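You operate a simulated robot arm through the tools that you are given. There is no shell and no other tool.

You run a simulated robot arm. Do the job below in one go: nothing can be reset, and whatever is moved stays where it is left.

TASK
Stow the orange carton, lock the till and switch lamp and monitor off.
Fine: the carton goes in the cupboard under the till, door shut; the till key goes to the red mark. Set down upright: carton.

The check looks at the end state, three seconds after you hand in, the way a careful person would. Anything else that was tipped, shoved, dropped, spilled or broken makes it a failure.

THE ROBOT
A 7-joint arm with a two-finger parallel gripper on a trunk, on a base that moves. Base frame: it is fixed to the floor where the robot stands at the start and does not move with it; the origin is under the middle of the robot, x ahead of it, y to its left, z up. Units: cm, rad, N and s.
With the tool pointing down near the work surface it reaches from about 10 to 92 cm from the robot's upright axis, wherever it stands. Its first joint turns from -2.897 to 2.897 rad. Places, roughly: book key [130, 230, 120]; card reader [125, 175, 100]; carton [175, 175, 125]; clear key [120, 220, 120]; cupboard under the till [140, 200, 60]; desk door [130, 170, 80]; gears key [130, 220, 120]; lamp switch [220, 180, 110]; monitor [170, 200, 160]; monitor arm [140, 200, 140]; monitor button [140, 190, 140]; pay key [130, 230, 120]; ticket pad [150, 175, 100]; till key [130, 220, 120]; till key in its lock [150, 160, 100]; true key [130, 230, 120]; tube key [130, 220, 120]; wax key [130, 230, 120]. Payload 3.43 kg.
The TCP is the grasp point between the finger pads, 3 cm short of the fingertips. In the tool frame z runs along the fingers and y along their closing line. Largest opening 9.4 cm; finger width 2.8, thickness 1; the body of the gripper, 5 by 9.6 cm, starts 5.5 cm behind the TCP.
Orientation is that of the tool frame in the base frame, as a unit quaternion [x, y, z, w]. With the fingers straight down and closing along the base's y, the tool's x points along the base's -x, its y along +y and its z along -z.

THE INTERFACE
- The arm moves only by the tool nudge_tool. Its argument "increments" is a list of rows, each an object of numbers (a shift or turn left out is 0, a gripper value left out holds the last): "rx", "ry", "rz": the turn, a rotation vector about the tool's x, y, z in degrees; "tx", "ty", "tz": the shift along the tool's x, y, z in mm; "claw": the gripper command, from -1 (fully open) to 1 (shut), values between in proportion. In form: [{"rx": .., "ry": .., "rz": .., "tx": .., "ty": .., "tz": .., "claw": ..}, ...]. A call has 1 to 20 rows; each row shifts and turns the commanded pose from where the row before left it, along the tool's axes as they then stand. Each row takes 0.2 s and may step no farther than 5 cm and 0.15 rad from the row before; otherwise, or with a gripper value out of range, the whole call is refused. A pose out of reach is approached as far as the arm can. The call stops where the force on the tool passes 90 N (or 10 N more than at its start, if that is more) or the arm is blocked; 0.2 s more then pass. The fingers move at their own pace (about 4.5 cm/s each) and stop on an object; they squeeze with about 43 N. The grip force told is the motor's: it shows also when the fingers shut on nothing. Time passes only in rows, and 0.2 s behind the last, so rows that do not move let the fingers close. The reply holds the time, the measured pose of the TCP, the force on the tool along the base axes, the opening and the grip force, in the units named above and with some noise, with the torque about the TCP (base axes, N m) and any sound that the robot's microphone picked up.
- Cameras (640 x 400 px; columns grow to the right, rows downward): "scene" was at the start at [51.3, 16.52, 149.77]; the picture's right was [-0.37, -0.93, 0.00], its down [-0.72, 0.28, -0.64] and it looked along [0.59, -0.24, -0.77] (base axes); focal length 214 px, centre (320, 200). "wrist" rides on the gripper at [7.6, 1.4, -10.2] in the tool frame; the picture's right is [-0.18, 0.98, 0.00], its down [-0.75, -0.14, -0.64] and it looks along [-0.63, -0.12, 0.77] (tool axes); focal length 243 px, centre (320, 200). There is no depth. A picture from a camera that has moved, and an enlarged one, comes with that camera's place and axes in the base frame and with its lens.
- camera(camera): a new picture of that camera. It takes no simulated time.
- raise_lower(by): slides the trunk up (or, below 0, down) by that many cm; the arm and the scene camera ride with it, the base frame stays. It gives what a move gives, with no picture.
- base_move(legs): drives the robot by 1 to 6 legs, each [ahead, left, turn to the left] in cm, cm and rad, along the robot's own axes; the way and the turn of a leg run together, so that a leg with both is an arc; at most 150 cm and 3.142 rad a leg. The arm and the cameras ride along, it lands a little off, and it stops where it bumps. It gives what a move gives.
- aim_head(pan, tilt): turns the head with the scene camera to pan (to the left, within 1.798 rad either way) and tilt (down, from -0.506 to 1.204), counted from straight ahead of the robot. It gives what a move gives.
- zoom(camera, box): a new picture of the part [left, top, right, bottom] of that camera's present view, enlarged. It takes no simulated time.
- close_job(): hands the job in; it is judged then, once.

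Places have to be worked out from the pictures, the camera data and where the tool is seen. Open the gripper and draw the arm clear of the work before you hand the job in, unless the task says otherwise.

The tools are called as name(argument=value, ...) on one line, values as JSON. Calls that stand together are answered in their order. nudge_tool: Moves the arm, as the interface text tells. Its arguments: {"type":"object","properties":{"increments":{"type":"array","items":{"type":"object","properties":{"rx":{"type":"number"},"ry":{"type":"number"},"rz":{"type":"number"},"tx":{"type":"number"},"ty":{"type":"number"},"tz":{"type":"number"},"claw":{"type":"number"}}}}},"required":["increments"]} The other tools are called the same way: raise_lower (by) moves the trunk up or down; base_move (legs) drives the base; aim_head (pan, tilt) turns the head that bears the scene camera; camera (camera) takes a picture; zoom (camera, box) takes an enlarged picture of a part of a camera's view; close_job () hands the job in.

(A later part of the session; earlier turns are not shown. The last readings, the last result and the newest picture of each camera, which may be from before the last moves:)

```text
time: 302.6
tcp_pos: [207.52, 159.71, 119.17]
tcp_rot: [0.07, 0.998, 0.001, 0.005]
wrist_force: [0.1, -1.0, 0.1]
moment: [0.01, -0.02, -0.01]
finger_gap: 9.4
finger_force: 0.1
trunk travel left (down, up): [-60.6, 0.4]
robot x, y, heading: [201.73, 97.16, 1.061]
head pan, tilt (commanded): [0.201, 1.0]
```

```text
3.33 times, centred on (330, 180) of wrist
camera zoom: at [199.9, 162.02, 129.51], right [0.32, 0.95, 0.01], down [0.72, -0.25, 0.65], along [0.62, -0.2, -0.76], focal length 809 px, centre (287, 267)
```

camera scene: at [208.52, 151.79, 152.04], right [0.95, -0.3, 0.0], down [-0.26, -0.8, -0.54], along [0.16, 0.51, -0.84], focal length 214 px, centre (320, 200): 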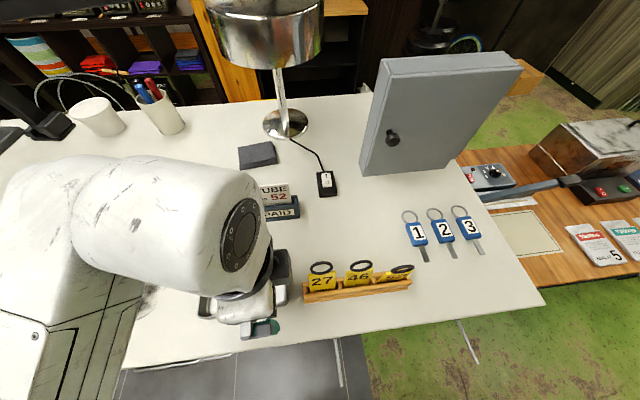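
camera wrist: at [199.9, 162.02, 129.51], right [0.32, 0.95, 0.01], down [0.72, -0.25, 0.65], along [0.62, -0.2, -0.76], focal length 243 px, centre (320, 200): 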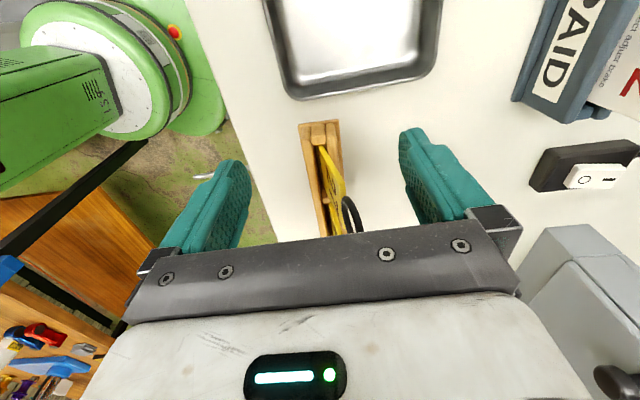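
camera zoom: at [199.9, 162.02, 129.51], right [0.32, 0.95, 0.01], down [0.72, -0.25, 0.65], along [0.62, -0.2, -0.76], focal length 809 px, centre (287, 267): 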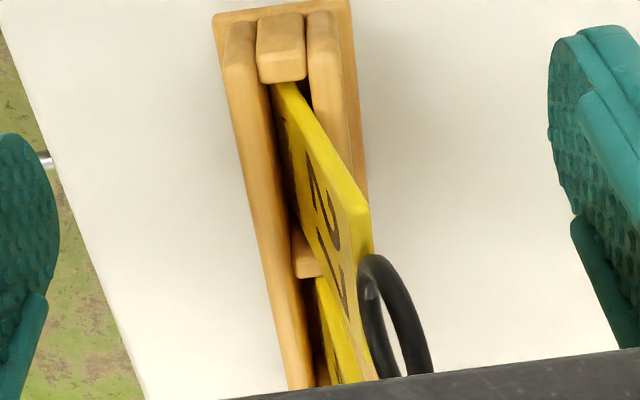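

Seen edge-on, tag 27 leans only ~16° and still sits properly in its trough, a few degrees from where it was, so I'll leave the tags alone. Withdrawing the gripper west and then away from the desk.

nudge_tool(increments=[{"tx": 40}, {"tx": 40}, {"tx": 40}, {"tx": 40}, {"tx": 0}])

base_move(legs=[[-15, 24, 0], [-28, -12, 0]])

aim_head(pan=0.1, tilt=0.8)

camera(camera="scene")

```text
time: 303.8
tcp_pos: [191.01, 161.9, 118.85]
tcp_rot: [0.07, 0.998, 0.002, 0.004]
wrist_force: [0.2, -0.6, 0.6]
moment: [0.01, 0.02, -0.01]
finger_gap: 9.38
finger_force: 0.1
trunk travel left (down, up): [-60.6, 0.4]
robot x, y, heading: [202.1, 97.23, 1.056]
head pan, tilt (commanded): [0.201, 1.0]
```

```text
time: 306.7
tcp_pos: [156.18, 155.67, 118.82]
tcp_rot: [0.039, 0.999, 0.003, 0.004]
wrist_force: [-0.7, 0.0, -0.2]
moment: [-0.05, 0.0, 0.0]
finger_gap: 9.4
finger_force: 0.0
trunk travel left (down, up): [-60.6, 0.4]
robot x, y, heading: [170.66, 91.5, 1.122]
head pan, tilt (commanded): [0.201, 1.0]
stopped in leg 2: the robot was blocked; the commanded pose is now the measured one
```

```text
time: 307.4
tcp_pos: [156.13, 155.5, 118.91]
tcp_rot: [0.038, 0.999, 0.003, 0.006]
wrist_force: [0.0, -0.8, 0.3]
moment: [-0.01, 0.04, -0.01]
finger_gap: 9.41
finger_force: 0.0
trunk travel left (down, up): [-60.6, 0.4]
robot x, y, heading: [170.48, 91.55, 1.121]
head pan, tilt (commanded): [0.099, 0.799]
```

```text
taken
camera scene: at [175.16, 147.4, 153.55], right [0.94, -0.34, 0.0], down [-0.25, -0.67, -0.7], along [0.24, 0.65, -0.72], focal length 214 px, centre (320, 200)
```

scene: 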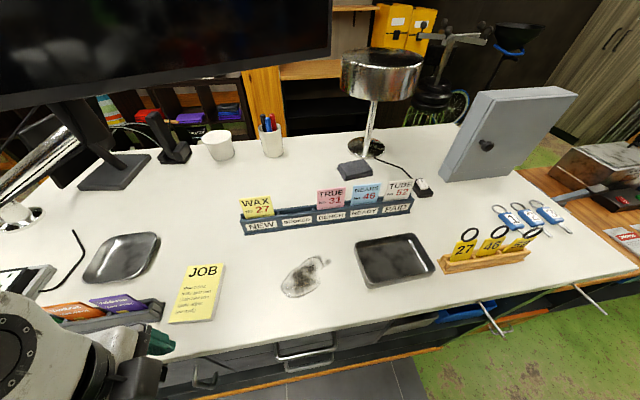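

I steered leg 2 wrongly toward the bins and it stopped with a bump. Checking the blue bin right away.

aim_head(pan=-1.797, tilt=0.9)

zoom(camera="scene", box=[630, 0, 640, 400])

camera(camera="scene")

camera(camera="wrist")

```text
time: 309.2
tcp_pos: [156.16, 155.55, 118.97]
tcp_rot: [0.038, 0.999, 0.003, 0.004]
wrist_force: [0.2, -0.1, 0.3]
moment: [0.04, -0.02, -0.02]
finger_gap: 9.38
finger_force: 0.0
trunk travel left (down, up): [-60.6, 0.4]
robot x, y, heading: [170.65, 91.43, 1.117]
head pan, tilt (commanded): [-1.798, 0.901]
```

```text
1.00 times, centred on (635, 200) of scene (not enlarged: the box is as wide or as high as the picture)
camera zoom: at [178.29, 135.1, 152.77], right [-0.63, -0.78, 0.0], down [-0.61, 0.49, -0.62], along [0.48, -0.39, -0.78], focal length 214 px, centre (5, 200)
```

zoom: 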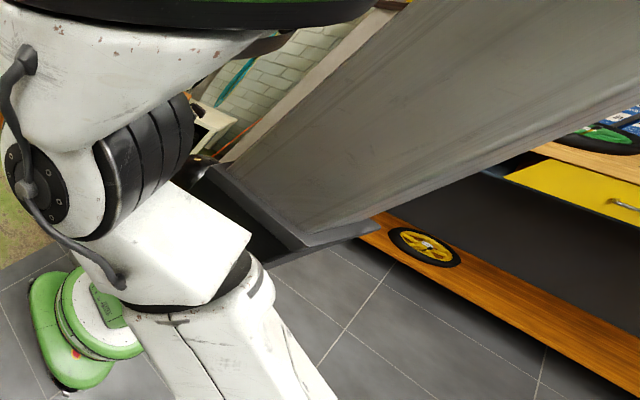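

```text
taken
camera scene: at [178.29, 135.1, 152.77], right [-0.63, -0.78, 0.0], down [-0.61, 0.49, -0.62], along [0.48, -0.39, -0.78], focal length 214 px, centre (320, 200)
```

scene: 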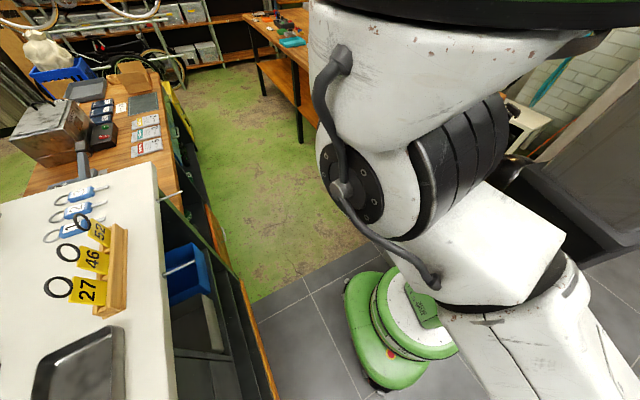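

```text
taken
camera wrist: at [148.59, 157.41, 129.31], right [0.26, 0.97, 0.01], down [0.73, -0.2, 0.65], along [0.63, -0.16, -0.76], focal length 243 px, centre (320, 200)
```

wrist: 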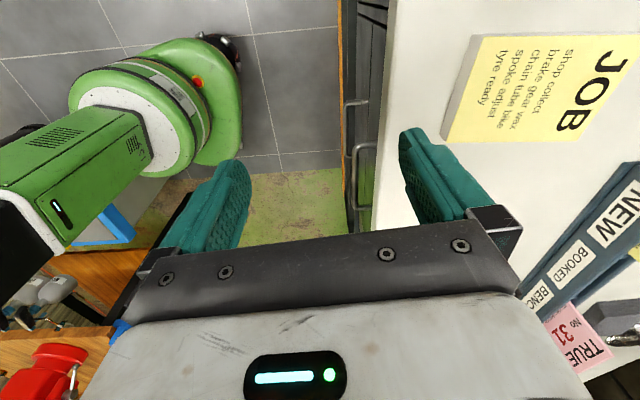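

The bins are hidden behind the body from here. I'll move straight away from them (north) and then look.

base_move(legs=[[7, 4, 0]])

base_move(legs=[[-6, 30, 0]])

aim_head(pan=-1.5, tilt=0.8)

camera(camera="scene")

```text
time: 310.3
tcp_pos: [155.93, 163.56, 119.03]
tcp_rot: [0.04, 0.999, 0.002, 0.004]
wrist_force: [0.2, -0.3, 0.0]
moment: [-0.01, -0.02, -0.04]
finger_gap: 9.39
finger_force: 0.0
trunk travel left (down, up): [-60.6, 0.4]
robot x, y, heading: [170.14, 100.03, 1.123]
head pan, tilt (commanded): [-1.798, 0.901]
```

```text
time: 311.8
tcp_pos: [140.87, 167.92, 119.63]
tcp_rot: [0.062, 0.998, 0.004, 0.016]
wrist_force: [-2.9, -11.0, 11.2]
moment: [-0.15, 0.77, -0.08]
finger_gap: 8.76
finger_force: 0.1
trunk travel left (down, up): [-60.6, 0.4]
robot x, y, heading: [153.87, 104.12, 1.11]
head pan, tilt (commanded): [-1.798, 0.901]
stopped in leg 1: the force on the tool passed its limit at 105 N (the readings are from after the stop); the commanded pose is now the measured one
```

```text
time: 312.6
tcp_pos: [140.81, 168.03, 119.59]
tcp_rot: [0.063, 0.998, 0.006, 0.017]
wrist_force: [-6.5, -15.1, 18.9]
moment: [-0.08, 0.84, 0.02]
finger_gap: 8.53
finger_force: 0.1
trunk travel left (down, up): [-60.6, 0.4]
robot x, y, heading: [153.75, 103.73, 1.114]
head pan, tilt (commanded): [-1.499, 0.799]
```

```text
taken
camera scene: at [163.38, 149.04, 153.61], right [-0.38, -0.93, 0.0], down [-0.66, 0.27, -0.7], along [0.65, -0.26, -0.72], focal length 214 px, centre (320, 200)
```

scene: 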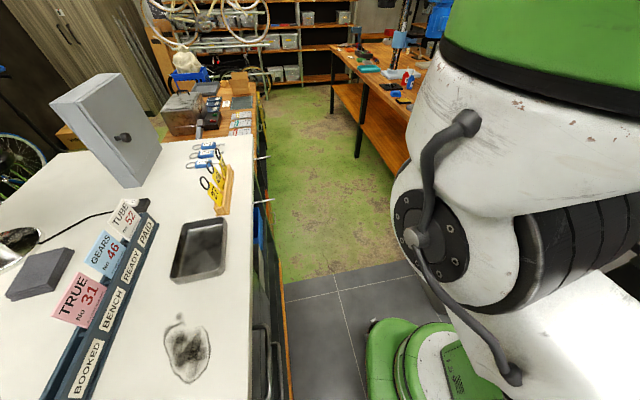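

The gripper just hit the card stand on the left while moving – I must look at that at once.

camera(camera="wrist")

aim_head(pan=0.9, tilt=0.9)

camera(camera="scene")

```text
taken
camera wrist: at [133.17, 170.14, 129.79], right [0.31, 0.95, 0.02], down [0.71, -0.24, 0.66], along [0.64, -0.19, -0.75], focal length 243 px, centre (320, 200)
```

wrist: 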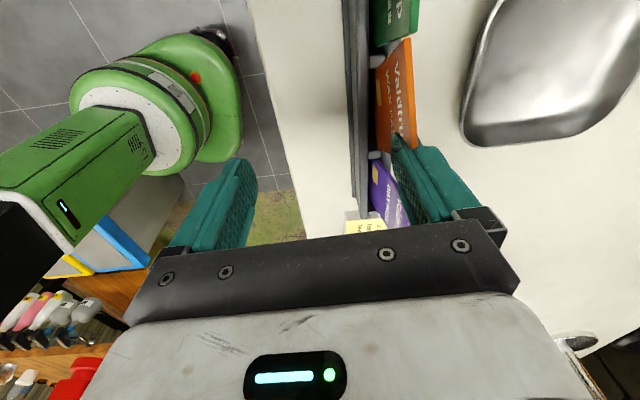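

```text
time: 314.8
tcp_pos: [141.0, 167.99, 119.58]
tcp_rot: [0.064, 0.998, 0.005, 0.018]
wrist_force: [-1.1, -15.5, 11.8]
moment: [-0.36, 0.55, -0.23]
finger_gap: 8.57
finger_force: 0.1
trunk travel left (down, up): [-60.6, 0.4]
robot x, y, heading: [153.76, 104.12, 1.104]
head pan, tilt (commanded): [0.901, 0.901]
```

```text
taken
camera scene: at [152.73, 158.95, 152.8], right [0.9, 0.43, 0.0], down [0.33, -0.71, -0.62], along [-0.26, 0.56, -0.78], focal length 214 px, centre (320, 200)
```

scene: 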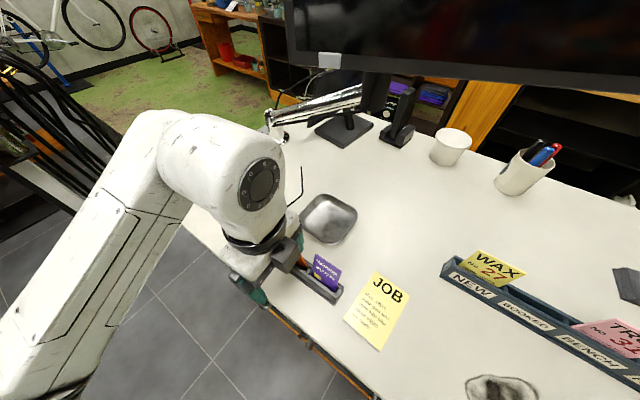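

The cards still stand in their holder; the finger presses near the orange/purple ones. Lifting the tool straight up gently to relieve it.

nudge_tool(increments=[{"tz": -8}, {"tz": -8}, {"tz": 0}])

camera(camera="wrist")

zoom(camera="wrist", box=[330, 0, 490, 240])

```text
time: 315.6
tcp_pos: [140.78, 167.92, 121.17]
tcp_rot: [0.063, 0.998, 0.005, 0.019]
wrist_force: [0.3, -12.5, -2.9]
moment: [-1.15, 0.1, -0.18]
finger_gap: 8.7
finger_force: 0.1
trunk travel left (down, up): [-60.6, 0.4]
robot x, y, heading: [153.78, 104.02, 1.114]
head pan, tilt (commanded): [0.901, 0.901]
```

```text
taken
camera wrist: at [133.08, 170.19, 131.31], right [0.31, 0.95, 0.02], down [0.71, -0.24, 0.67], along [0.64, -0.19, -0.75], focal length 243 px, centre (320, 200)
```

wrist: 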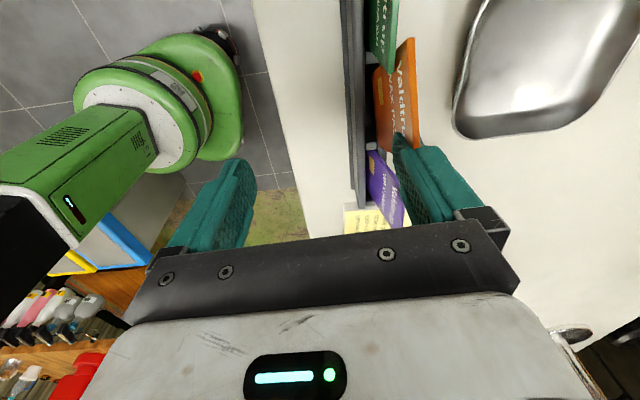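

```text
1.67 times, centred on (410, 120) of wrist
camera zoom: at [133.08, 170.19, 131.31], right [0.31, 0.95, 0.02], down [0.71, -0.24, 0.67], along [0.64, -0.19, -0.75], focal length 404 px, centre (170, 333)
```

zoom: 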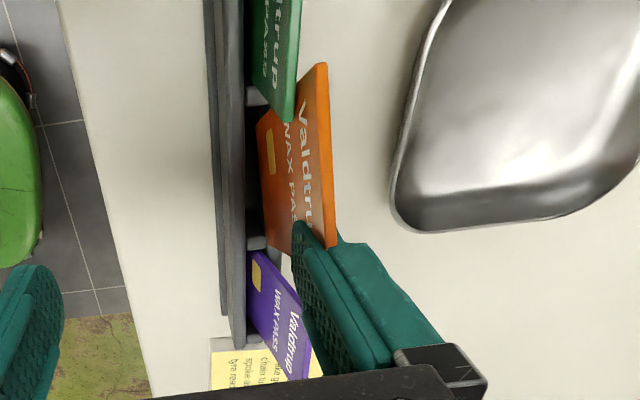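

The orange and purple cards are being bent aside by the finger. Lifting further up in small steps to clear them.

nudge_tool(increments=[{"tz": -8}, {"tz": -8}, {"tz": -10}, {"tz": 0}])

zoom(camera="wrist", box=[330, 0, 490, 240])

camera(camera="scene")

```text
time: 316.6
tcp_pos: [140.72, 167.97, 123.6]
tcp_rot: [0.064, 0.998, 0.005, 0.018]
wrist_force: [0.9, -0.3, 0.1]
moment: [-0.03, -0.04, 0.01]
finger_gap: 9.39
finger_force: 0.0
trunk travel left (down, up): [-60.6, 0.4]
robot x, y, heading: [153.83, 104.5, 1.111]
head pan, tilt (commanded): [0.901, 0.901]
```

```text
1.67 times, centred on (410, 120) of wrist
camera zoom: at [133.03, 170.15, 133.84], right [0.31, 0.95, 0.02], down [0.71, -0.24, 0.67], along [0.64, -0.19, -0.75], focal length 404 px, centre (170, 333)
```

zoom: 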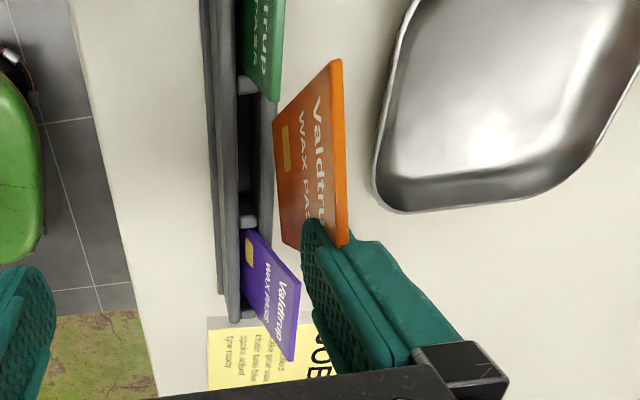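

```text
taken
camera scene: at [152.73, 159.06, 152.77], right [0.9, 0.43, 0.0], down [0.33, -0.71, -0.62], along [-0.26, 0.56, -0.78], focal length 214 px, centre (320, 200)
```

scene: 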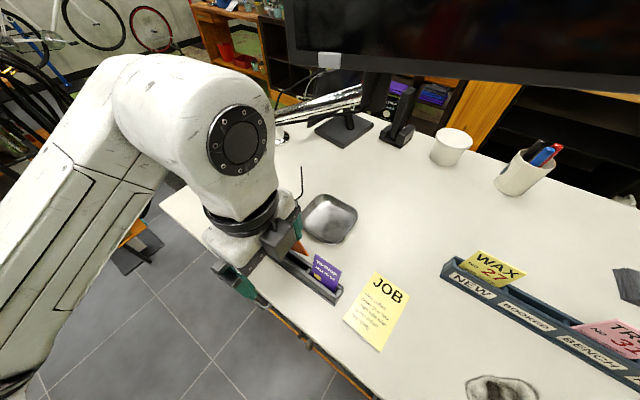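

The orange card came partly out of its slot and leans at the fingertip. I need a precise look before moving again.

zoom(camera="wrist", box=[360, 10, 450, 140])

zoom(camera="scene", box=[230, 190, 370, 320])

```text
3.08 times, centred on (405, 75) of wrist
camera zoom: at [133.03, 170.15, 133.84], right [0.31, 0.95, 0.02], down [0.71, -0.24, 0.67], along [0.64, -0.19, -0.75], focal length 746 px, centre (58, 585)
```

zoom: 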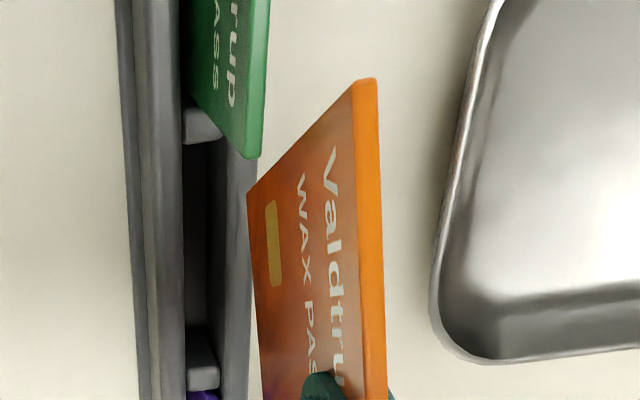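

```text
3.08 times, centred on (300, 255) of scene
camera zoom: at [152.73, 159.06, 152.77], right [0.9, 0.43, 0.0], down [0.33, -0.71, -0.62], along [-0.26, 0.56, -0.78], focal length 660 px, centre (382, 31)
```

zoom: 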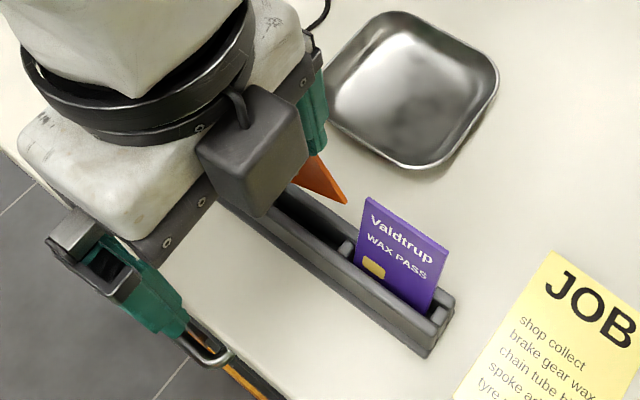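

zoom(camera="wrist", box=[350, 90, 450, 190])

aim_head(pan=1.3, tilt=1.0)

camera(camera="scene")

```text
4.00 times, centred on (400, 140) of wrist
camera zoom: at [133.03, 170.15, 133.84], right [0.31, 0.95, 0.02], down [0.71, -0.24, 0.67], along [0.64, -0.19, -0.75], focal length 970 px, centre (0, 440)
```

zoom: 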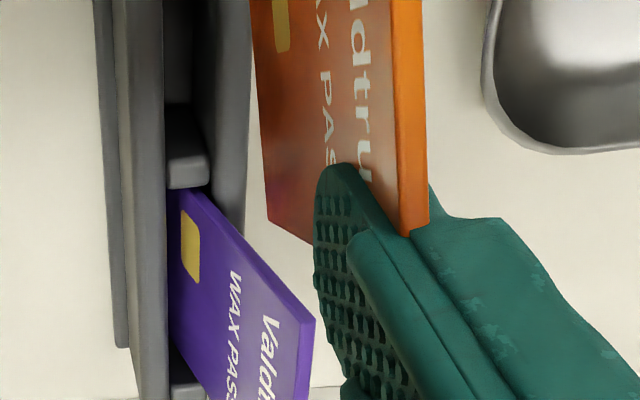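

```text
time: 317.5
tcp_pos: [140.78, 167.92, 123.7]
tcp_rot: [0.064, 0.998, 0.005, 0.017]
wrist_force: [0.5, 0.5, -0.3]
moment: [-0.04, 0.03, 0.0]
finger_gap: 9.38
finger_force: 0.1
trunk travel left (down, up): [-60.6, 0.4]
robot x, y, heading: [153.74, 103.75, 1.11]
head pan, tilt (commanded): [1.3, 1.0]
```

```text
taken
camera scene: at [150.76, 156.88, 152.04], right [0.67, 0.74, 0.0], down [0.63, -0.56, -0.54], along [-0.4, 0.36, -0.84], focal length 214 px, centre (320, 200)
```

scene: 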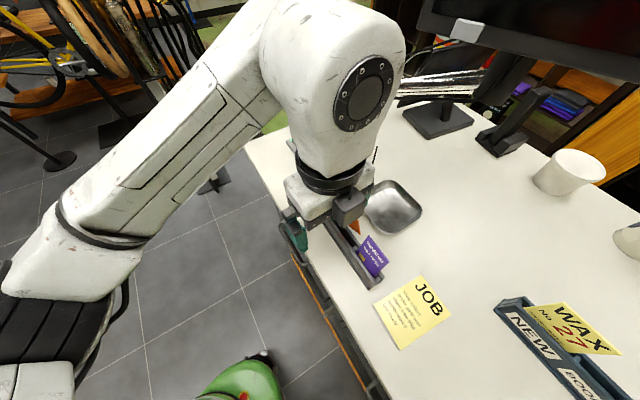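

The card is held upright at its top-east corner by the finger's notch, standing on its lower-west corner just behind the slot. I'll try to guide it back: shift slightly south and lower in small steps, watching each time.

nudge_tool(increments=[{"ty": -4}, {"tz": 6}, {"tz": 0}])

zoom(camera="wrist", box=[345, 10, 465, 180])

```text
time: 318.3
tcp_pos: [140.6, 167.59, 123.08]
tcp_rot: [0.064, 0.998, 0.004, 0.017]
wrist_force: [0.8, 0.5, -0.2]
moment: [0.01, 0.0, 0.0]
finger_gap: 9.42
finger_force: 0.1
trunk travel left (down, up): [-60.6, 0.4]
robot x, y, heading: [153.89, 103.75, 1.11]
head pan, tilt (commanded): [1.3, 1.0]
```

```text
2.35 times, centred on (405, 95) of wrist
camera zoom: at [132.96, 169.83, 133.26], right [0.31, 0.95, 0.02], down [0.71, -0.24, 0.67], along [0.64, -0.19, -0.75], focal length 571 px, centre (120, 447)
```

zoom: 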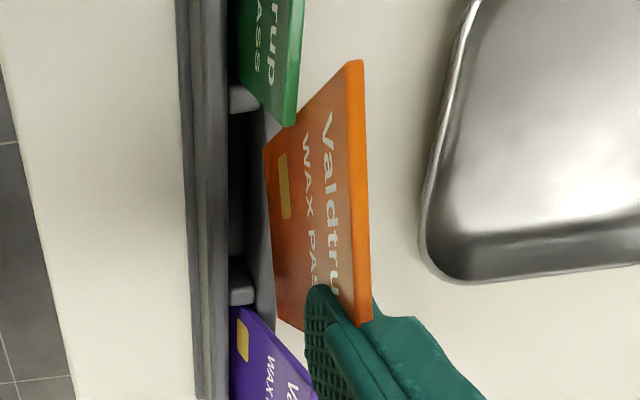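

By reconstructing its corners, the card's lower edge is ~1 cm north and ~1 cm east of its compartment, tilted 18° in its plane. I'll drag it by the finger: 0.8 cm west and 0.9 cm south, then look.

nudge_tool(increments=[{"tx": 4, "ty": -4.5}, {"tx": 4, "ty": -4.5}, {"tz": 0}])

zoom(camera="wrist", box=[345, 10, 465, 180])

```text
time: 319.1
tcp_pos: [139.74, 166.75, 122.94]
tcp_rot: [0.063, 0.998, 0.004, 0.017]
wrist_force: [-0.3, -0.3, 0.1]
moment: [-0.01, -0.02, 0.0]
finger_gap: 9.4
finger_force: 0.0
trunk travel left (down, up): [-60.6, 0.4]
robot x, y, heading: [153.73, 104.35, 1.12]
head pan, tilt (commanded): [1.3, 1.0]
```

```text
2.35 times, centred on (405, 95) of wrist
camera zoom: at [131.99, 169.02, 133.2], right [0.31, 0.95, 0.02], down [0.71, -0.24, 0.67], along [0.64, -0.19, -0.75], focal length 571 px, centre (120, 447)
```

zoom: 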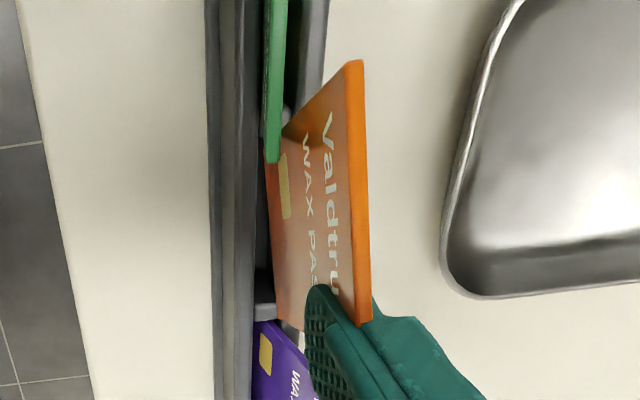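

The card is actually wedged rigidly on the finger and it just nudged the green card. Moving back east and up at once, then checking the green card.

nudge_tool(increments=[{"tx": -5}, {"tx": -6, "tz": -8}, {"tz": -10}, {"tz": 0}])

zoom(camera="wrist", box=[345, 0, 465, 170])

camera(camera="wrist")

```text
time: 320.1
tcp_pos: [140.79, 166.82, 124.99]
tcp_rot: [0.065, 0.998, 0.005, 0.018]
wrist_force: [1.1, -0.2, -0.6]
moment: [-0.04, -0.01, -0.02]
finger_gap: 9.39
finger_force: 0.0
trunk travel left (down, up): [-60.6, 0.4]
robot x, y, heading: [153.79, 104.0, 1.105]
head pan, tilt (commanded): [1.3, 1.0]
```

```text
2.35 times, centred on (405, 85) of wrist
camera zoom: at [133.2, 169.03, 135.26], right [0.31, 0.95, 0.02], down [0.71, -0.24, 0.67], along [0.64, -0.19, -0.75], focal length 571 px, centre (120, 471)
```

zoom: 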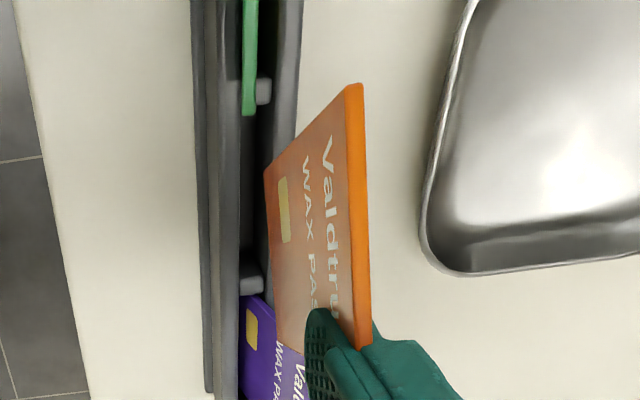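

```text
taken
camera wrist: at [133.2, 169.03, 135.26], right [0.31, 0.95, 0.02], down [0.71, -0.24, 0.67], along [0.64, -0.19, -0.75], focal length 243 px, centre (320, 200)
```

wrist: 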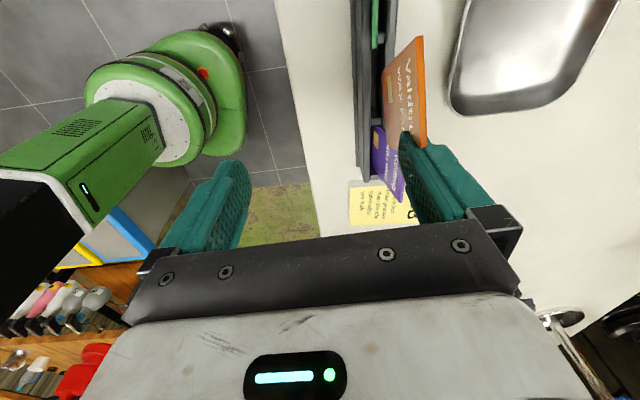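

The green card now stands a bit straighter than before, and the orange one is stuck on the finger. To set the orange card back I first level it: raise a little, then rotate the tool +18° about its y axis so its lower edge becomes horizontal.

nudge_tool(increments=[{"tz": -10, "ty": 6}, {"ry": 6}, {"ry": 6}, {"ry": 6}, {"ry": 0}])

camera(camera="wrist")

zoom(camera="wrist", box=[345, 0, 465, 170])

camera(camera="scene")

```text
time: 321.3
tcp_pos: [141.03, 167.25, 125.94]
tcp_rot: [0.061, 0.988, 0.015, -0.141]
wrist_force: [-0.5, 0.3, 0.5]
moment: [-0.03, -0.01, 0.03]
finger_gap: 9.4
finger_force: 0.2
trunk travel left (down, up): [-60.6, 0.4]
robot x, y, heading: [153.94, 104.23, 1.111]
head pan, tilt (commanded): [1.3, 1.0]
```

```text
taken
camera wrist: at [136.65, 169.09, 138.13], right [0.3, 0.95, -0.04], down [0.88, -0.26, 0.41], along [0.38, -0.16, -0.91], focal length 243 px, centre (320, 200)
```

wrist: 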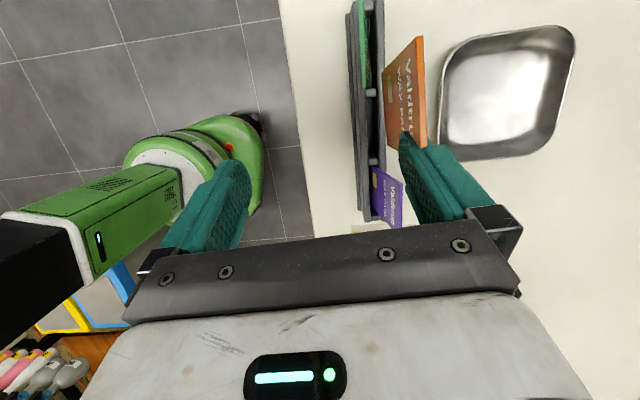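

```text
2.35 times, centred on (405, 85) of wrist
camera zoom: at [136.65, 169.09, 138.13], right [0.3, 0.95, -0.04], down [0.88, -0.26, 0.41], along [0.38, -0.16, -0.91], focal length 571 px, centre (120, 471)
```

zoom: 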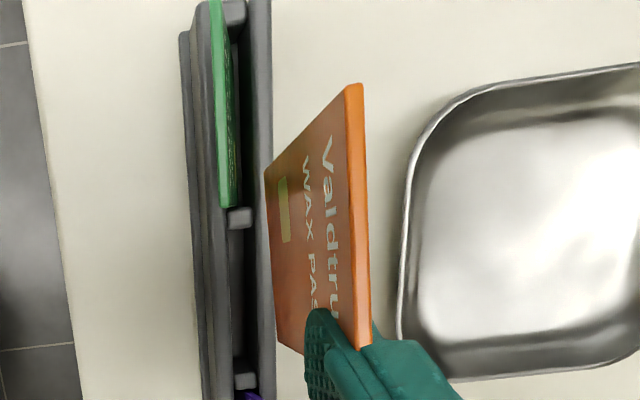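

```text
taken
camera scene: at [150.76, 156.88, 152.04], right [0.67, 0.74, 0.0], down [0.63, -0.56, -0.54], along [-0.4, 0.36, -0.84], focal length 214 px, centre (320, 200)
```

scene: 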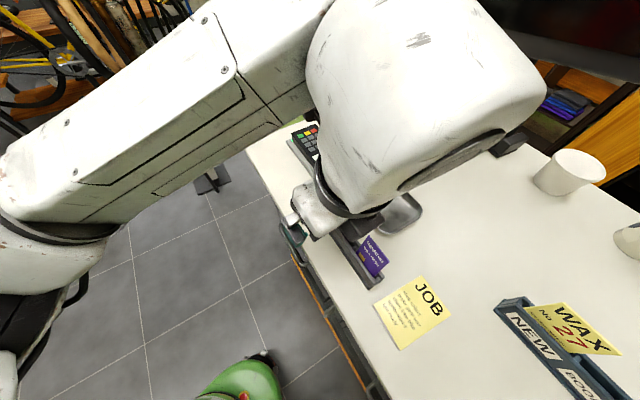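

The card stays rigidly on the finger, and its lower edge is level now. It needs about −6.7° yaw, then +1.1 cm east and −0.9 cm south to sit over its compartment; doing that and checking.

nudge_tool(increments=[{"rx": -1.9, "ry": -0.1, "rz": 6.4}, {"rx": 0}])

zoom(camera="wrist", box=[345, 0, 465, 170])

```text
time: 321.9
tcp_pos: [140.96, 167.31, 125.91]
tcp_rot: [0.12, 0.983, 0.024, -0.139]
wrist_force: [-0.4, 0.4, -0.2]
moment: [-0.03, 0.01, -0.01]
finger_gap: 9.41
finger_force: 0.0
trunk travel left (down, up): [-60.6, 0.4]
robot x, y, heading: [154.41, 104.2, 1.113]
head pan, tilt (commanded): [1.3, 1.0]
```

```text
2.35 times, centred on (405, 85) of wrist
camera zoom: at [136.92, 169.56, 138.11], right [0.41, 0.91, -0.04], down [0.84, -0.36, 0.41], along [0.36, -0.2, -0.91], focal length 571 px, centre (120, 471)
```

zoom: 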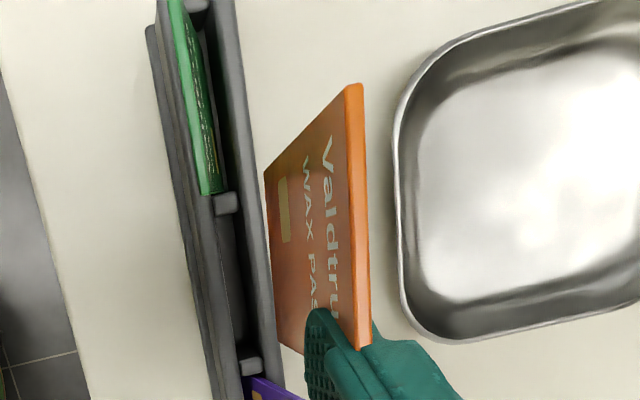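

Yaw now matches the slot. Shifting +1.15 cm east and −1.05 cm south (still well above), then checking again.

nudge_tool(increments=[{"tx": -6.5, "ty": -3.7, "tz": -2}, {"tx": -6.6, "ty": -3.7, "tz": -1.9}, {"tx": 0}])

zoom(camera="wrist", box=[345, 0, 465, 170])

```text
time: 322.7
tcp_pos: [142.16, 166.13, 126.05]
tcp_rot: [0.12, 0.983, 0.023, -0.137]
wrist_force: [0.7, -0.5, 0.6]
moment: [-0.04, 0.01, -0.03]
finger_gap: 9.43
finger_force: 0.1
trunk travel left (down, up): [-60.6, 0.4]
robot x, y, heading: [154.03, 103.99, 1.111]
head pan, tilt (commanded): [1.3, 1.0]
```

```text
2.35 times, centred on (405, 85) of wrist
camera zoom: at [138.06, 168.31, 138.2], right [0.41, 0.91, -0.04], down [0.84, -0.36, 0.41], along [0.36, -0.2, -0.91], focal length 571 px, centre (120, 471)
```

zoom: 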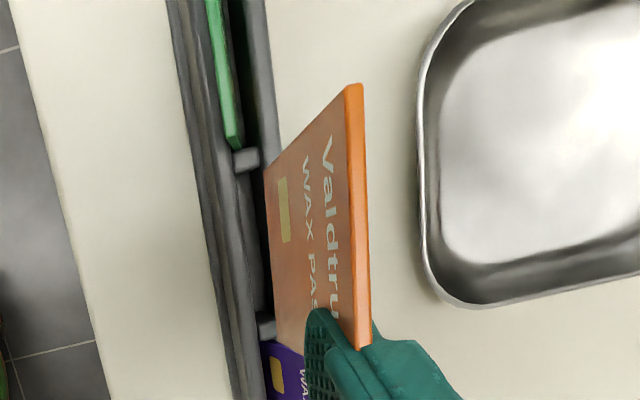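

Nearly over the compartment; a small correction (0.5 cm north), then lowering 2 cm and checking.

nudge_tool(increments=[{"tx": 2.3, "ty": 5, "tz": 0.7}, {"tx": -2.8, "tz": 9.6}, {"tx": -2.8, "tz": 9.6}, {"tx": 0}])

zoom(camera="wrist", box=[345, 0, 465, 170])

```text
time: 323.7
tcp_pos: [142.12, 166.77, 123.91]
tcp_rot: [0.121, 0.983, 0.023, -0.137]
wrist_force: [-0.7, 0.9, -0.3]
moment: [-0.04, -0.01, 0.03]
finger_gap: 9.41
finger_force: 0.0
trunk travel left (down, up): [-60.6, 0.4]
robot x, y, heading: [153.91, 103.91, 1.112]
head pan, tilt (commanded): [1.3, 1.0]
```

```text
2.35 times, centred on (405, 85) of wrist
camera zoom: at [137.95, 168.94, 136.1], right [0.41, 0.91, -0.04], down [0.84, -0.36, 0.41], along [0.36, -0.2, -0.91], focal length 571 px, centre (120, 471)
```

zoom: 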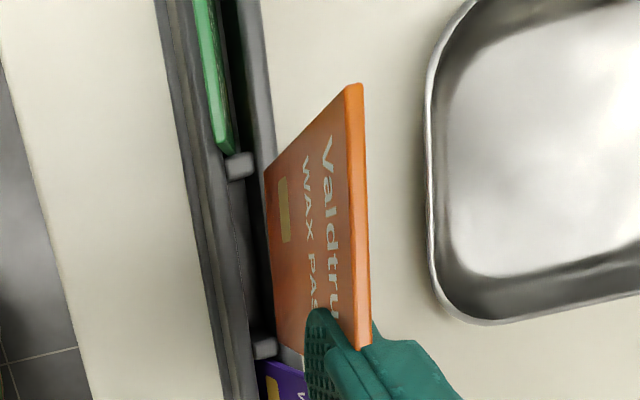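

Still ~0.4–0.5 cm too far north. Correcting south 0.5 cm and lowering another 1.8 cm.

nudge_tool(increments=[{"tx": 0.8, "ty": -4.9, "tz": 0.2}, {"tx": -2.5, "tz": 8.6}, {"tx": -2.5, "tz": 8.6}, {"tx": 0}])

zoom(camera="wrist", box=[345, 0, 465, 170])

```text
time: 324.7
tcp_pos: [141.84, 166.23, 122.04]
tcp_rot: [0.12, 0.983, 0.022, -0.138]
wrist_force: [0.2, -0.2, 0.6]
moment: [-0.02, 0.02, -0.01]
finger_gap: 9.41
finger_force: 0.0
trunk travel left (down, up): [-60.6, 0.4]
robot x, y, heading: [153.86, 104.25, 1.114]
head pan, tilt (commanded): [1.3, 1.0]
```

```text
2.35 times, centred on (405, 85) of wrist
camera zoom: at [137.81, 168.56, 134.22], right [0.41, 0.91, -0.04], down [0.84, -0.36, 0.41], along [0.36, -0.2, -0.91], focal length 571 px, centre (120, 471)
```

zoom: 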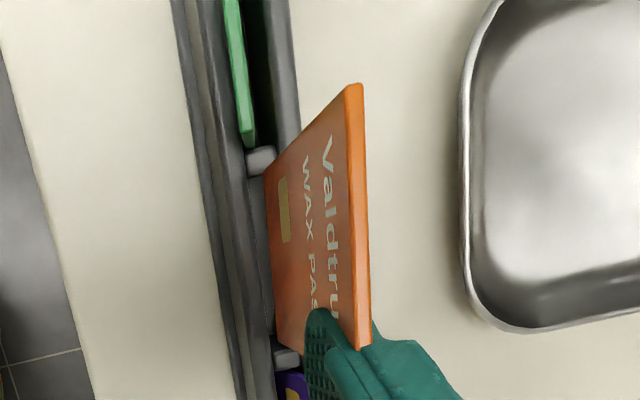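

The card's lower edge now lines up with the slot between its dividers. Lowering in 0.6 cm steps while watching the force.

nudge_tool(increments=[{"tx": -1.7, "tz": 5.8}, {"tx": 0}])

nudge_tool(increments=[{"tx": -1.7, "tz": 5.8}, {"tx": 0}])

zoom(camera="wrist", box=[345, 0, 465, 170])

```text
time: 325.3
tcp_pos: [141.92, 166.23, 121.6]
tcp_rot: [0.12, 0.983, 0.023, -0.137]
wrist_force: [0.1, -0.6, -0.1]
moment: [-0.04, -0.02, -0.02]
finger_gap: 9.41
finger_force: 0.2
trunk travel left (down, up): [-60.6, 0.4]
robot x, y, heading: [153.88, 104.21, 1.116]
head pan, tilt (commanded): [1.3, 1.0]
```

```text
time: 325.9
tcp_pos: [141.8, 166.4, 120.99]
tcp_rot: [0.119, 0.983, 0.024, -0.139]
wrist_force: [0.6, -0.1, 10.6]
moment: [0.69, 0.38, -0.02]
finger_gap: 9.4
finger_force: 0.0
trunk travel left (down, up): [-60.6, 0.4]
robot x, y, heading: [153.72, 103.77, 1.115]
head pan, tilt (commanded): [1.3, 1.0]
```

```text
2.35 times, centred on (405, 85) of wrist
camera zoom: at [137.78, 168.52, 133.17], right [0.41, 0.91, -0.04], down [0.84, -0.36, 0.4], along [0.36, -0.2, -0.91], focal length 571 px, centre (120, 471)
```

zoom: 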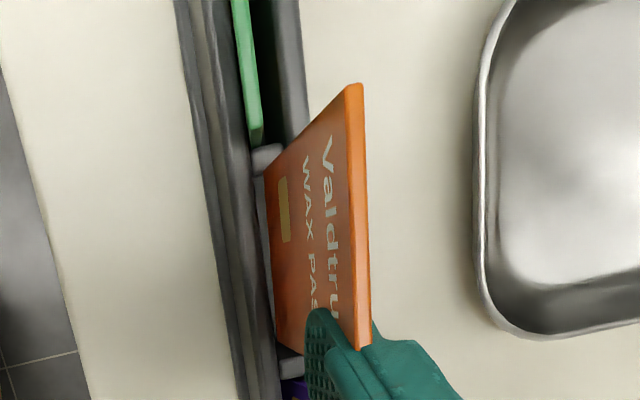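

Light contact (10 N): the card's edge may sit on the front ledge, ~0.2 cm too far south. Raising 0.4, shifting 0.3 cm north and lowering again.

nudge_tool(increments=[{"tx": 1.2, "tz": -4}, {"tx": -0.4, "ty": 2.8}, {"tx": 0}])

nudge_tool(increments=[{"tx": -1.7, "tz": 5.8}, {"tx": 0}])

nudge_tool(increments=[{"tx": -1.1, "tz": 3.8}, {"tx": 0}])

zoom(camera="wrist", box=[345, 0, 465, 170])

```text
time: 326.7
tcp_pos: [141.83, 166.55, 121.24]
tcp_rot: [0.119, 0.983, 0.023, -0.138]
wrist_force: [-0.7, 0.6, 0.3]
moment: [-0.01, 0.01, -0.01]
finger_gap: 9.4
finger_force: 0.0
trunk travel left (down, up): [-60.6, 0.4]
robot x, y, heading: [153.58, 104.02, 1.109]
head pan, tilt (commanded): [1.3, 1.0]
```

```text
time: 327.3
tcp_pos: [141.93, 166.68, 120.77]
tcp_rot: [0.12, 0.983, 0.025, -0.138]
wrist_force: [6.4, -2.9, 31.0]
moment: [1.71, 0.6, -0.29]
finger_gap: 9.34
finger_force: 0.2
trunk travel left (down, up): [-60.6, 0.4]
robot x, y, heading: [153.53, 104.38, 1.111]
head pan, tilt (commanded): [1.3, 1.0]
```

```text
time: 327.9
tcp_pos: [142.13, 166.42, 120.4]
tcp_rot: [0.121, 0.983, 0.024, -0.137]
wrist_force: [19.3, -5.2, 38.2]
moment: [2.13, 0.05, -1.03]
finger_gap: 9.38
finger_force: 0.1
trunk travel left (down, up): [-60.6, 0.4]
robot x, y, heading: [153.73, 104.1, 1.106]
head pan, tilt (commanded): [1.3, 1.0]
```

```text
2.35 times, centred on (405, 85) of wrist
camera zoom: at [138.05, 168.73, 132.59], right [0.41, 0.91, -0.04], down [0.84, -0.36, 0.41], along [0.36, -0.2, -0.91], focal length 571 px, centre (120, 471)
```

zoom: 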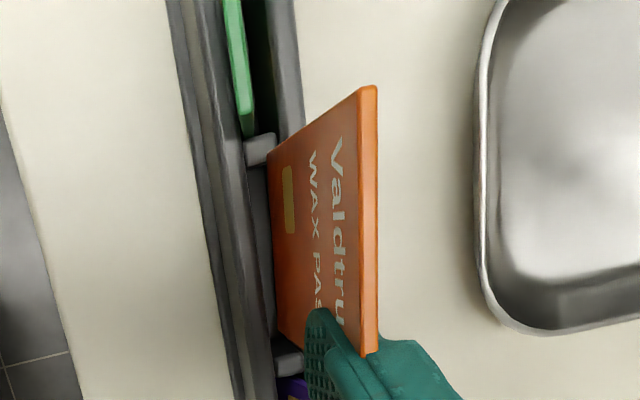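

The card's west end is landing on the divider. Raising 0.8 cm to re-check how it hangs.

nudge_tool(increments=[{"tx": 2.3, "tz": -7.7}, {"tx": 0}])

zoom(camera="wrist", box=[345, 0, 465, 170])

```text
time: 328.5
tcp_pos: [141.76, 166.58, 120.88]
tcp_rot: [0.119, 0.983, 0.021, -0.137]
wrist_force: [0.0, -0.6, -0.8]
moment: [-0.02, 0.01, 0.0]
finger_gap: 9.43
finger_force: 0.1
trunk travel left (down, up): [-60.6, 0.4]
robot x, y, heading: [153.95, 104.11, 1.114]
head pan, tilt (commanded): [1.3, 1.0]
```

```text
2.35 times, centred on (405, 85) of wrist
camera zoom: at [137.75, 168.77, 133.13], right [0.41, 0.91, -0.04], down [0.84, -0.36, 0.41], along [0.36, -0.2, -0.91], focal length 571 px, centre (120, 471)
```

zoom: 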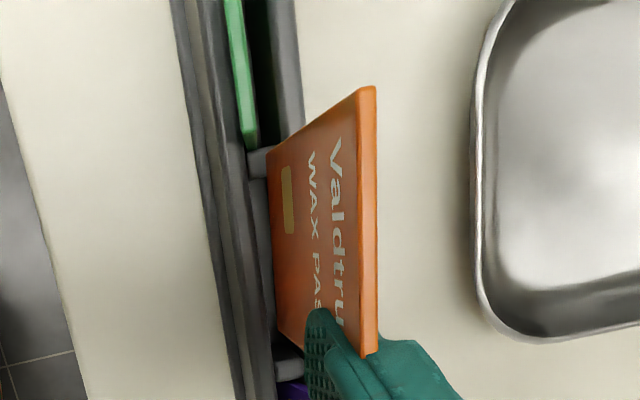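

The card slid ~0.7 cm west on the finger. Correcting: up 0.5, yaw +4°, and 1.2 cm east, then checking alignment.

nudge_tool(increments=[{"tx": 1.4, "tz": -4.8}, {"rx": 1.1, "rz": -3.85}, {"tx": -6, "ty": 0, "tz": -1.7}, {"tx": -6, "ty": 0, "tz": -1.7}, {"tx": 0}])

zoom(camera="wrist", box=[345, 0, 465, 170])

```text
time: 329.7
tcp_pos: [143.1, 166.54, 121.64]
tcp_rot: [0.085, 0.987, 0.018, -0.138]
wrist_force: [0.6, -0.1, 0.1]
moment: [0.0, 0.04, 0.01]
finger_gap: 9.42
finger_force: 0.1
trunk travel left (down, up): [-60.6, 0.4]
robot x, y, heading: [153.83, 104.05, 1.112]
head pan, tilt (commanded): [1.3, 1.0]
```

```text
2.35 times, centred on (405, 85) of wrist
camera zoom: at [138.91, 168.42, 133.75], right [0.34, 0.94, -0.04], down [0.86, -0.3, 0.41], along [0.37, -0.17, -0.91], focal length 571 px, centre (120, 471)
```

zoom: 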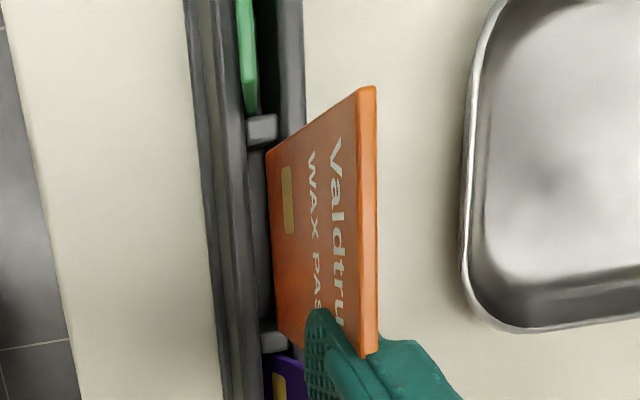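

Well aligned between the dividers now (0.2 cm west correction). Lowering in small steps.

nudge_tool(increments=[{"tx": 2, "ty": -0.5}, {"tx": -1.4, "tz": 4.8}, {"tx": 0}])

nudge_tool(increments=[{"tx": -1.4, "tz": 4.8}, {"tx": 0}])

zoom(camera="wrist", box=[345, 0, 465, 170])

```text
time: 330.5
tcp_pos: [142.92, 166.48, 121.18]
tcp_rot: [0.086, 0.987, 0.017, -0.138]
wrist_force: [-0.6, 0.2, 1.1]
moment: [0.01, -0.03, 0.0]
finger_gap: 9.39
finger_force: 0.1
trunk travel left (down, up): [-60.6, 0.4]
robot x, y, heading: [153.5, 104.33, 1.114]
head pan, tilt (commanded): [1.3, 1.0]
```

```text
time: 331.1
tcp_pos: [143.0, 166.45, 120.7]
tcp_rot: [0.085, 0.987, 0.018, -0.138]
wrist_force: [0.0, 0.0, 0.4]
moment: [0.02, 0.01, -0.02]
finger_gap: 9.38
finger_force: 0.1
trunk travel left (down, up): [-60.6, 0.4]
robot x, y, heading: [154.13, 104.33, 1.114]
head pan, tilt (commanded): [1.3, 1.0]
```

```text
2.35 times, centred on (405, 85) of wrist
camera zoom: at [138.71, 168.33, 132.87], right [0.34, 0.94, -0.04], down [0.86, -0.3, 0.41], along [0.37, -0.17, -0.91], focal length 571 px, centre (120, 471)
```

zoom: 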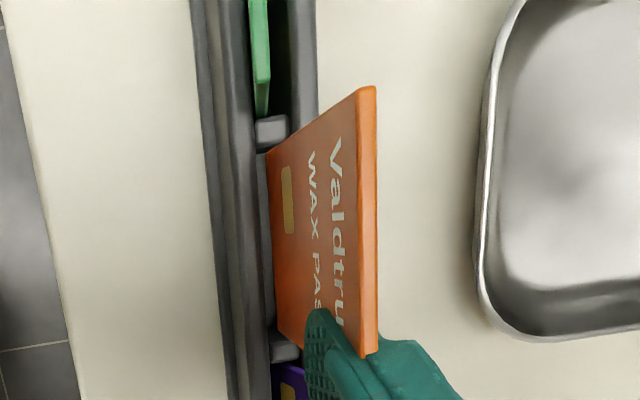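

No resistance – it is entering the slot. Continuing down.

nudge_tool(increments=[{"tx": -1.4, "tz": 4.8}, {"tx": 0}])

nudge_tool(increments=[{"tx": -1.4, "tz": 4.8}, {"tx": 0}])

zoom(camera="wrist", box=[345, 0, 465, 170])

```text
time: 331.7
tcp_pos: [142.84, 166.36, 120.18]
tcp_rot: [0.085, 0.987, 0.017, -0.138]
wrist_force: [1.2, 0.6, 0.4]
moment: [0.02, 0.03, -0.03]
finger_gap: 9.38
finger_force: 0.0
trunk travel left (down, up): [-60.6, 0.4]
robot x, y, heading: [153.81, 104.15, 1.111]
head pan, tilt (commanded): [1.3, 1.0]
```

```text
time: 332.3
tcp_pos: [142.96, 166.41, 119.68]
tcp_rot: [0.086, 0.987, 0.018, -0.138]
wrist_force: [0.7, -0.6, 0.0]
moment: [0.01, -0.02, 0.01]
finger_gap: 9.42
finger_force: 0.0
trunk travel left (down, up): [-60.6, 0.4]
robot x, y, heading: [153.81, 103.87, 1.111]
head pan, tilt (commanded): [1.3, 1.0]
```

```text
2.35 times, centred on (405, 85) of wrist
camera zoom: at [138.73, 168.34, 131.82], right [0.34, 0.94, -0.04], down [0.86, -0.3, 0.41], along [0.37, -0.17, -0.91], focal length 571 px, centre (120, 471)
```

zoom: 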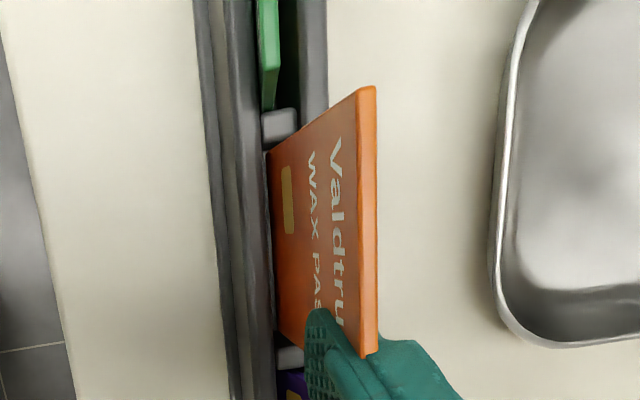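

The card is going into the slot nicely. Two more steps down to seat it.

nudge_tool(increments=[{"tx": -1.4, "tz": 4.8}, {"tx": 0}])

nudge_tool(increments=[{"tx": -1.4, "tz": 4.8}, {"tx": 0}])

zoom(camera="wrist", box=[345, 0, 465, 170])

```text
time: 332.9
tcp_pos: [143.13, 166.43, 119.15]
tcp_rot: [0.086, 0.987, 0.018, -0.138]
wrist_force: [0.4, 0.3, 0.1]
moment: [0.01, -0.01, 0.03]
finger_gap: 9.39
finger_force: 0.0
trunk travel left (down, up): [-60.6, 0.4]
robot x, y, heading: [153.78, 104.15, 1.112]
head pan, tilt (commanded): [1.3, 1.0]
```

```text
time: 333.5
tcp_pos: [142.88, 166.46, 118.6]
tcp_rot: [0.085, 0.986, 0.018, -0.139]
wrist_force: [0.2, 0.5, -0.1]
moment: [0.01, -0.03, 0.02]
finger_gap: 9.41
finger_force: 0.1
trunk travel left (down, up): [-60.6, 0.4]
robot x, y, heading: [153.81, 104.05, 1.115]
head pan, tilt (commanded): [1.3, 1.0]
```

```text
2.35 times, centred on (405, 85) of wrist
camera zoom: at [138.74, 168.43, 130.86], right [0.34, 0.94, -0.04], down [0.86, -0.3, 0.41], along [0.37, -0.17, -0.91], focal length 571 px, centre (120, 471)
```

zoom: 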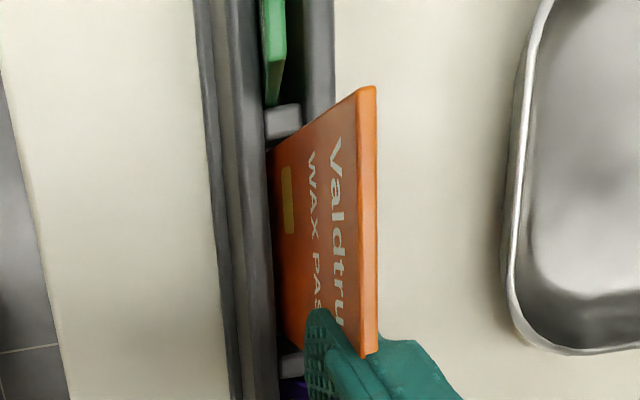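

nudge_tool(increments=[{"tx": -1.1, "tz": 3.8}, {"tx": 0}])

nudge_tool(increments=[{"tx": -1.1, "tz": 3.8}, {"tx": 0}])

zoom(camera="wrist", box=[345, 0, 465, 170])

```text
time: 334.1
tcp_pos: [142.87, 166.5, 118.32]
tcp_rot: [0.085, 0.987, 0.017, -0.138]
wrist_force: [-0.1, -0.6, 0.3]
moment: [-0.01, -0.02, 0.01]
finger_gap: 9.4
finger_force: 0.1
trunk travel left (down, up): [-60.6, 0.4]
robot x, y, heading: [153.61, 103.94, 1.115]
head pan, tilt (commanded): [1.3, 1.0]
```

```text
time: 334.7
tcp_pos: [142.92, 166.58, 117.82]
tcp_rot: [0.085, 0.987, 0.018, -0.138]
wrist_force: [0.1, 0.1, -1.1]
moment: [0.0, -0.02, 0.0]
finger_gap: 9.39
finger_force: 0.1
trunk travel left (down, up): [-60.6, 0.4]
robot x, y, heading: [153.79, 104.11, 1.111]
head pan, tilt (commanded): [1.3, 1.0]
```

```text
2.35 times, centred on (405, 85) of wrist
camera zoom: at [138.72, 168.45, 130.06], right [0.34, 0.94, -0.04], down [0.86, -0.3, 0.41], along [0.37, -0.17, -0.91], focal length 571 px, centre (120, 471)
```

zoom: 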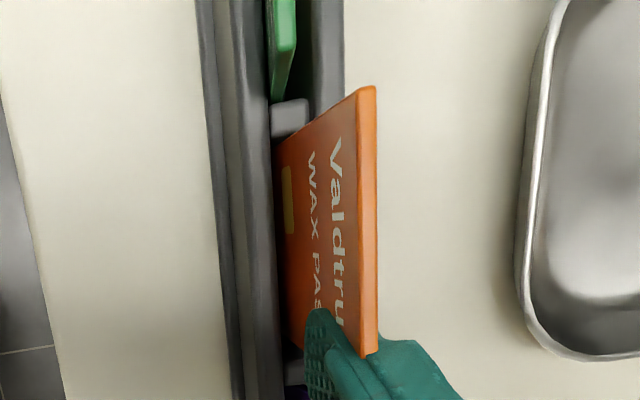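

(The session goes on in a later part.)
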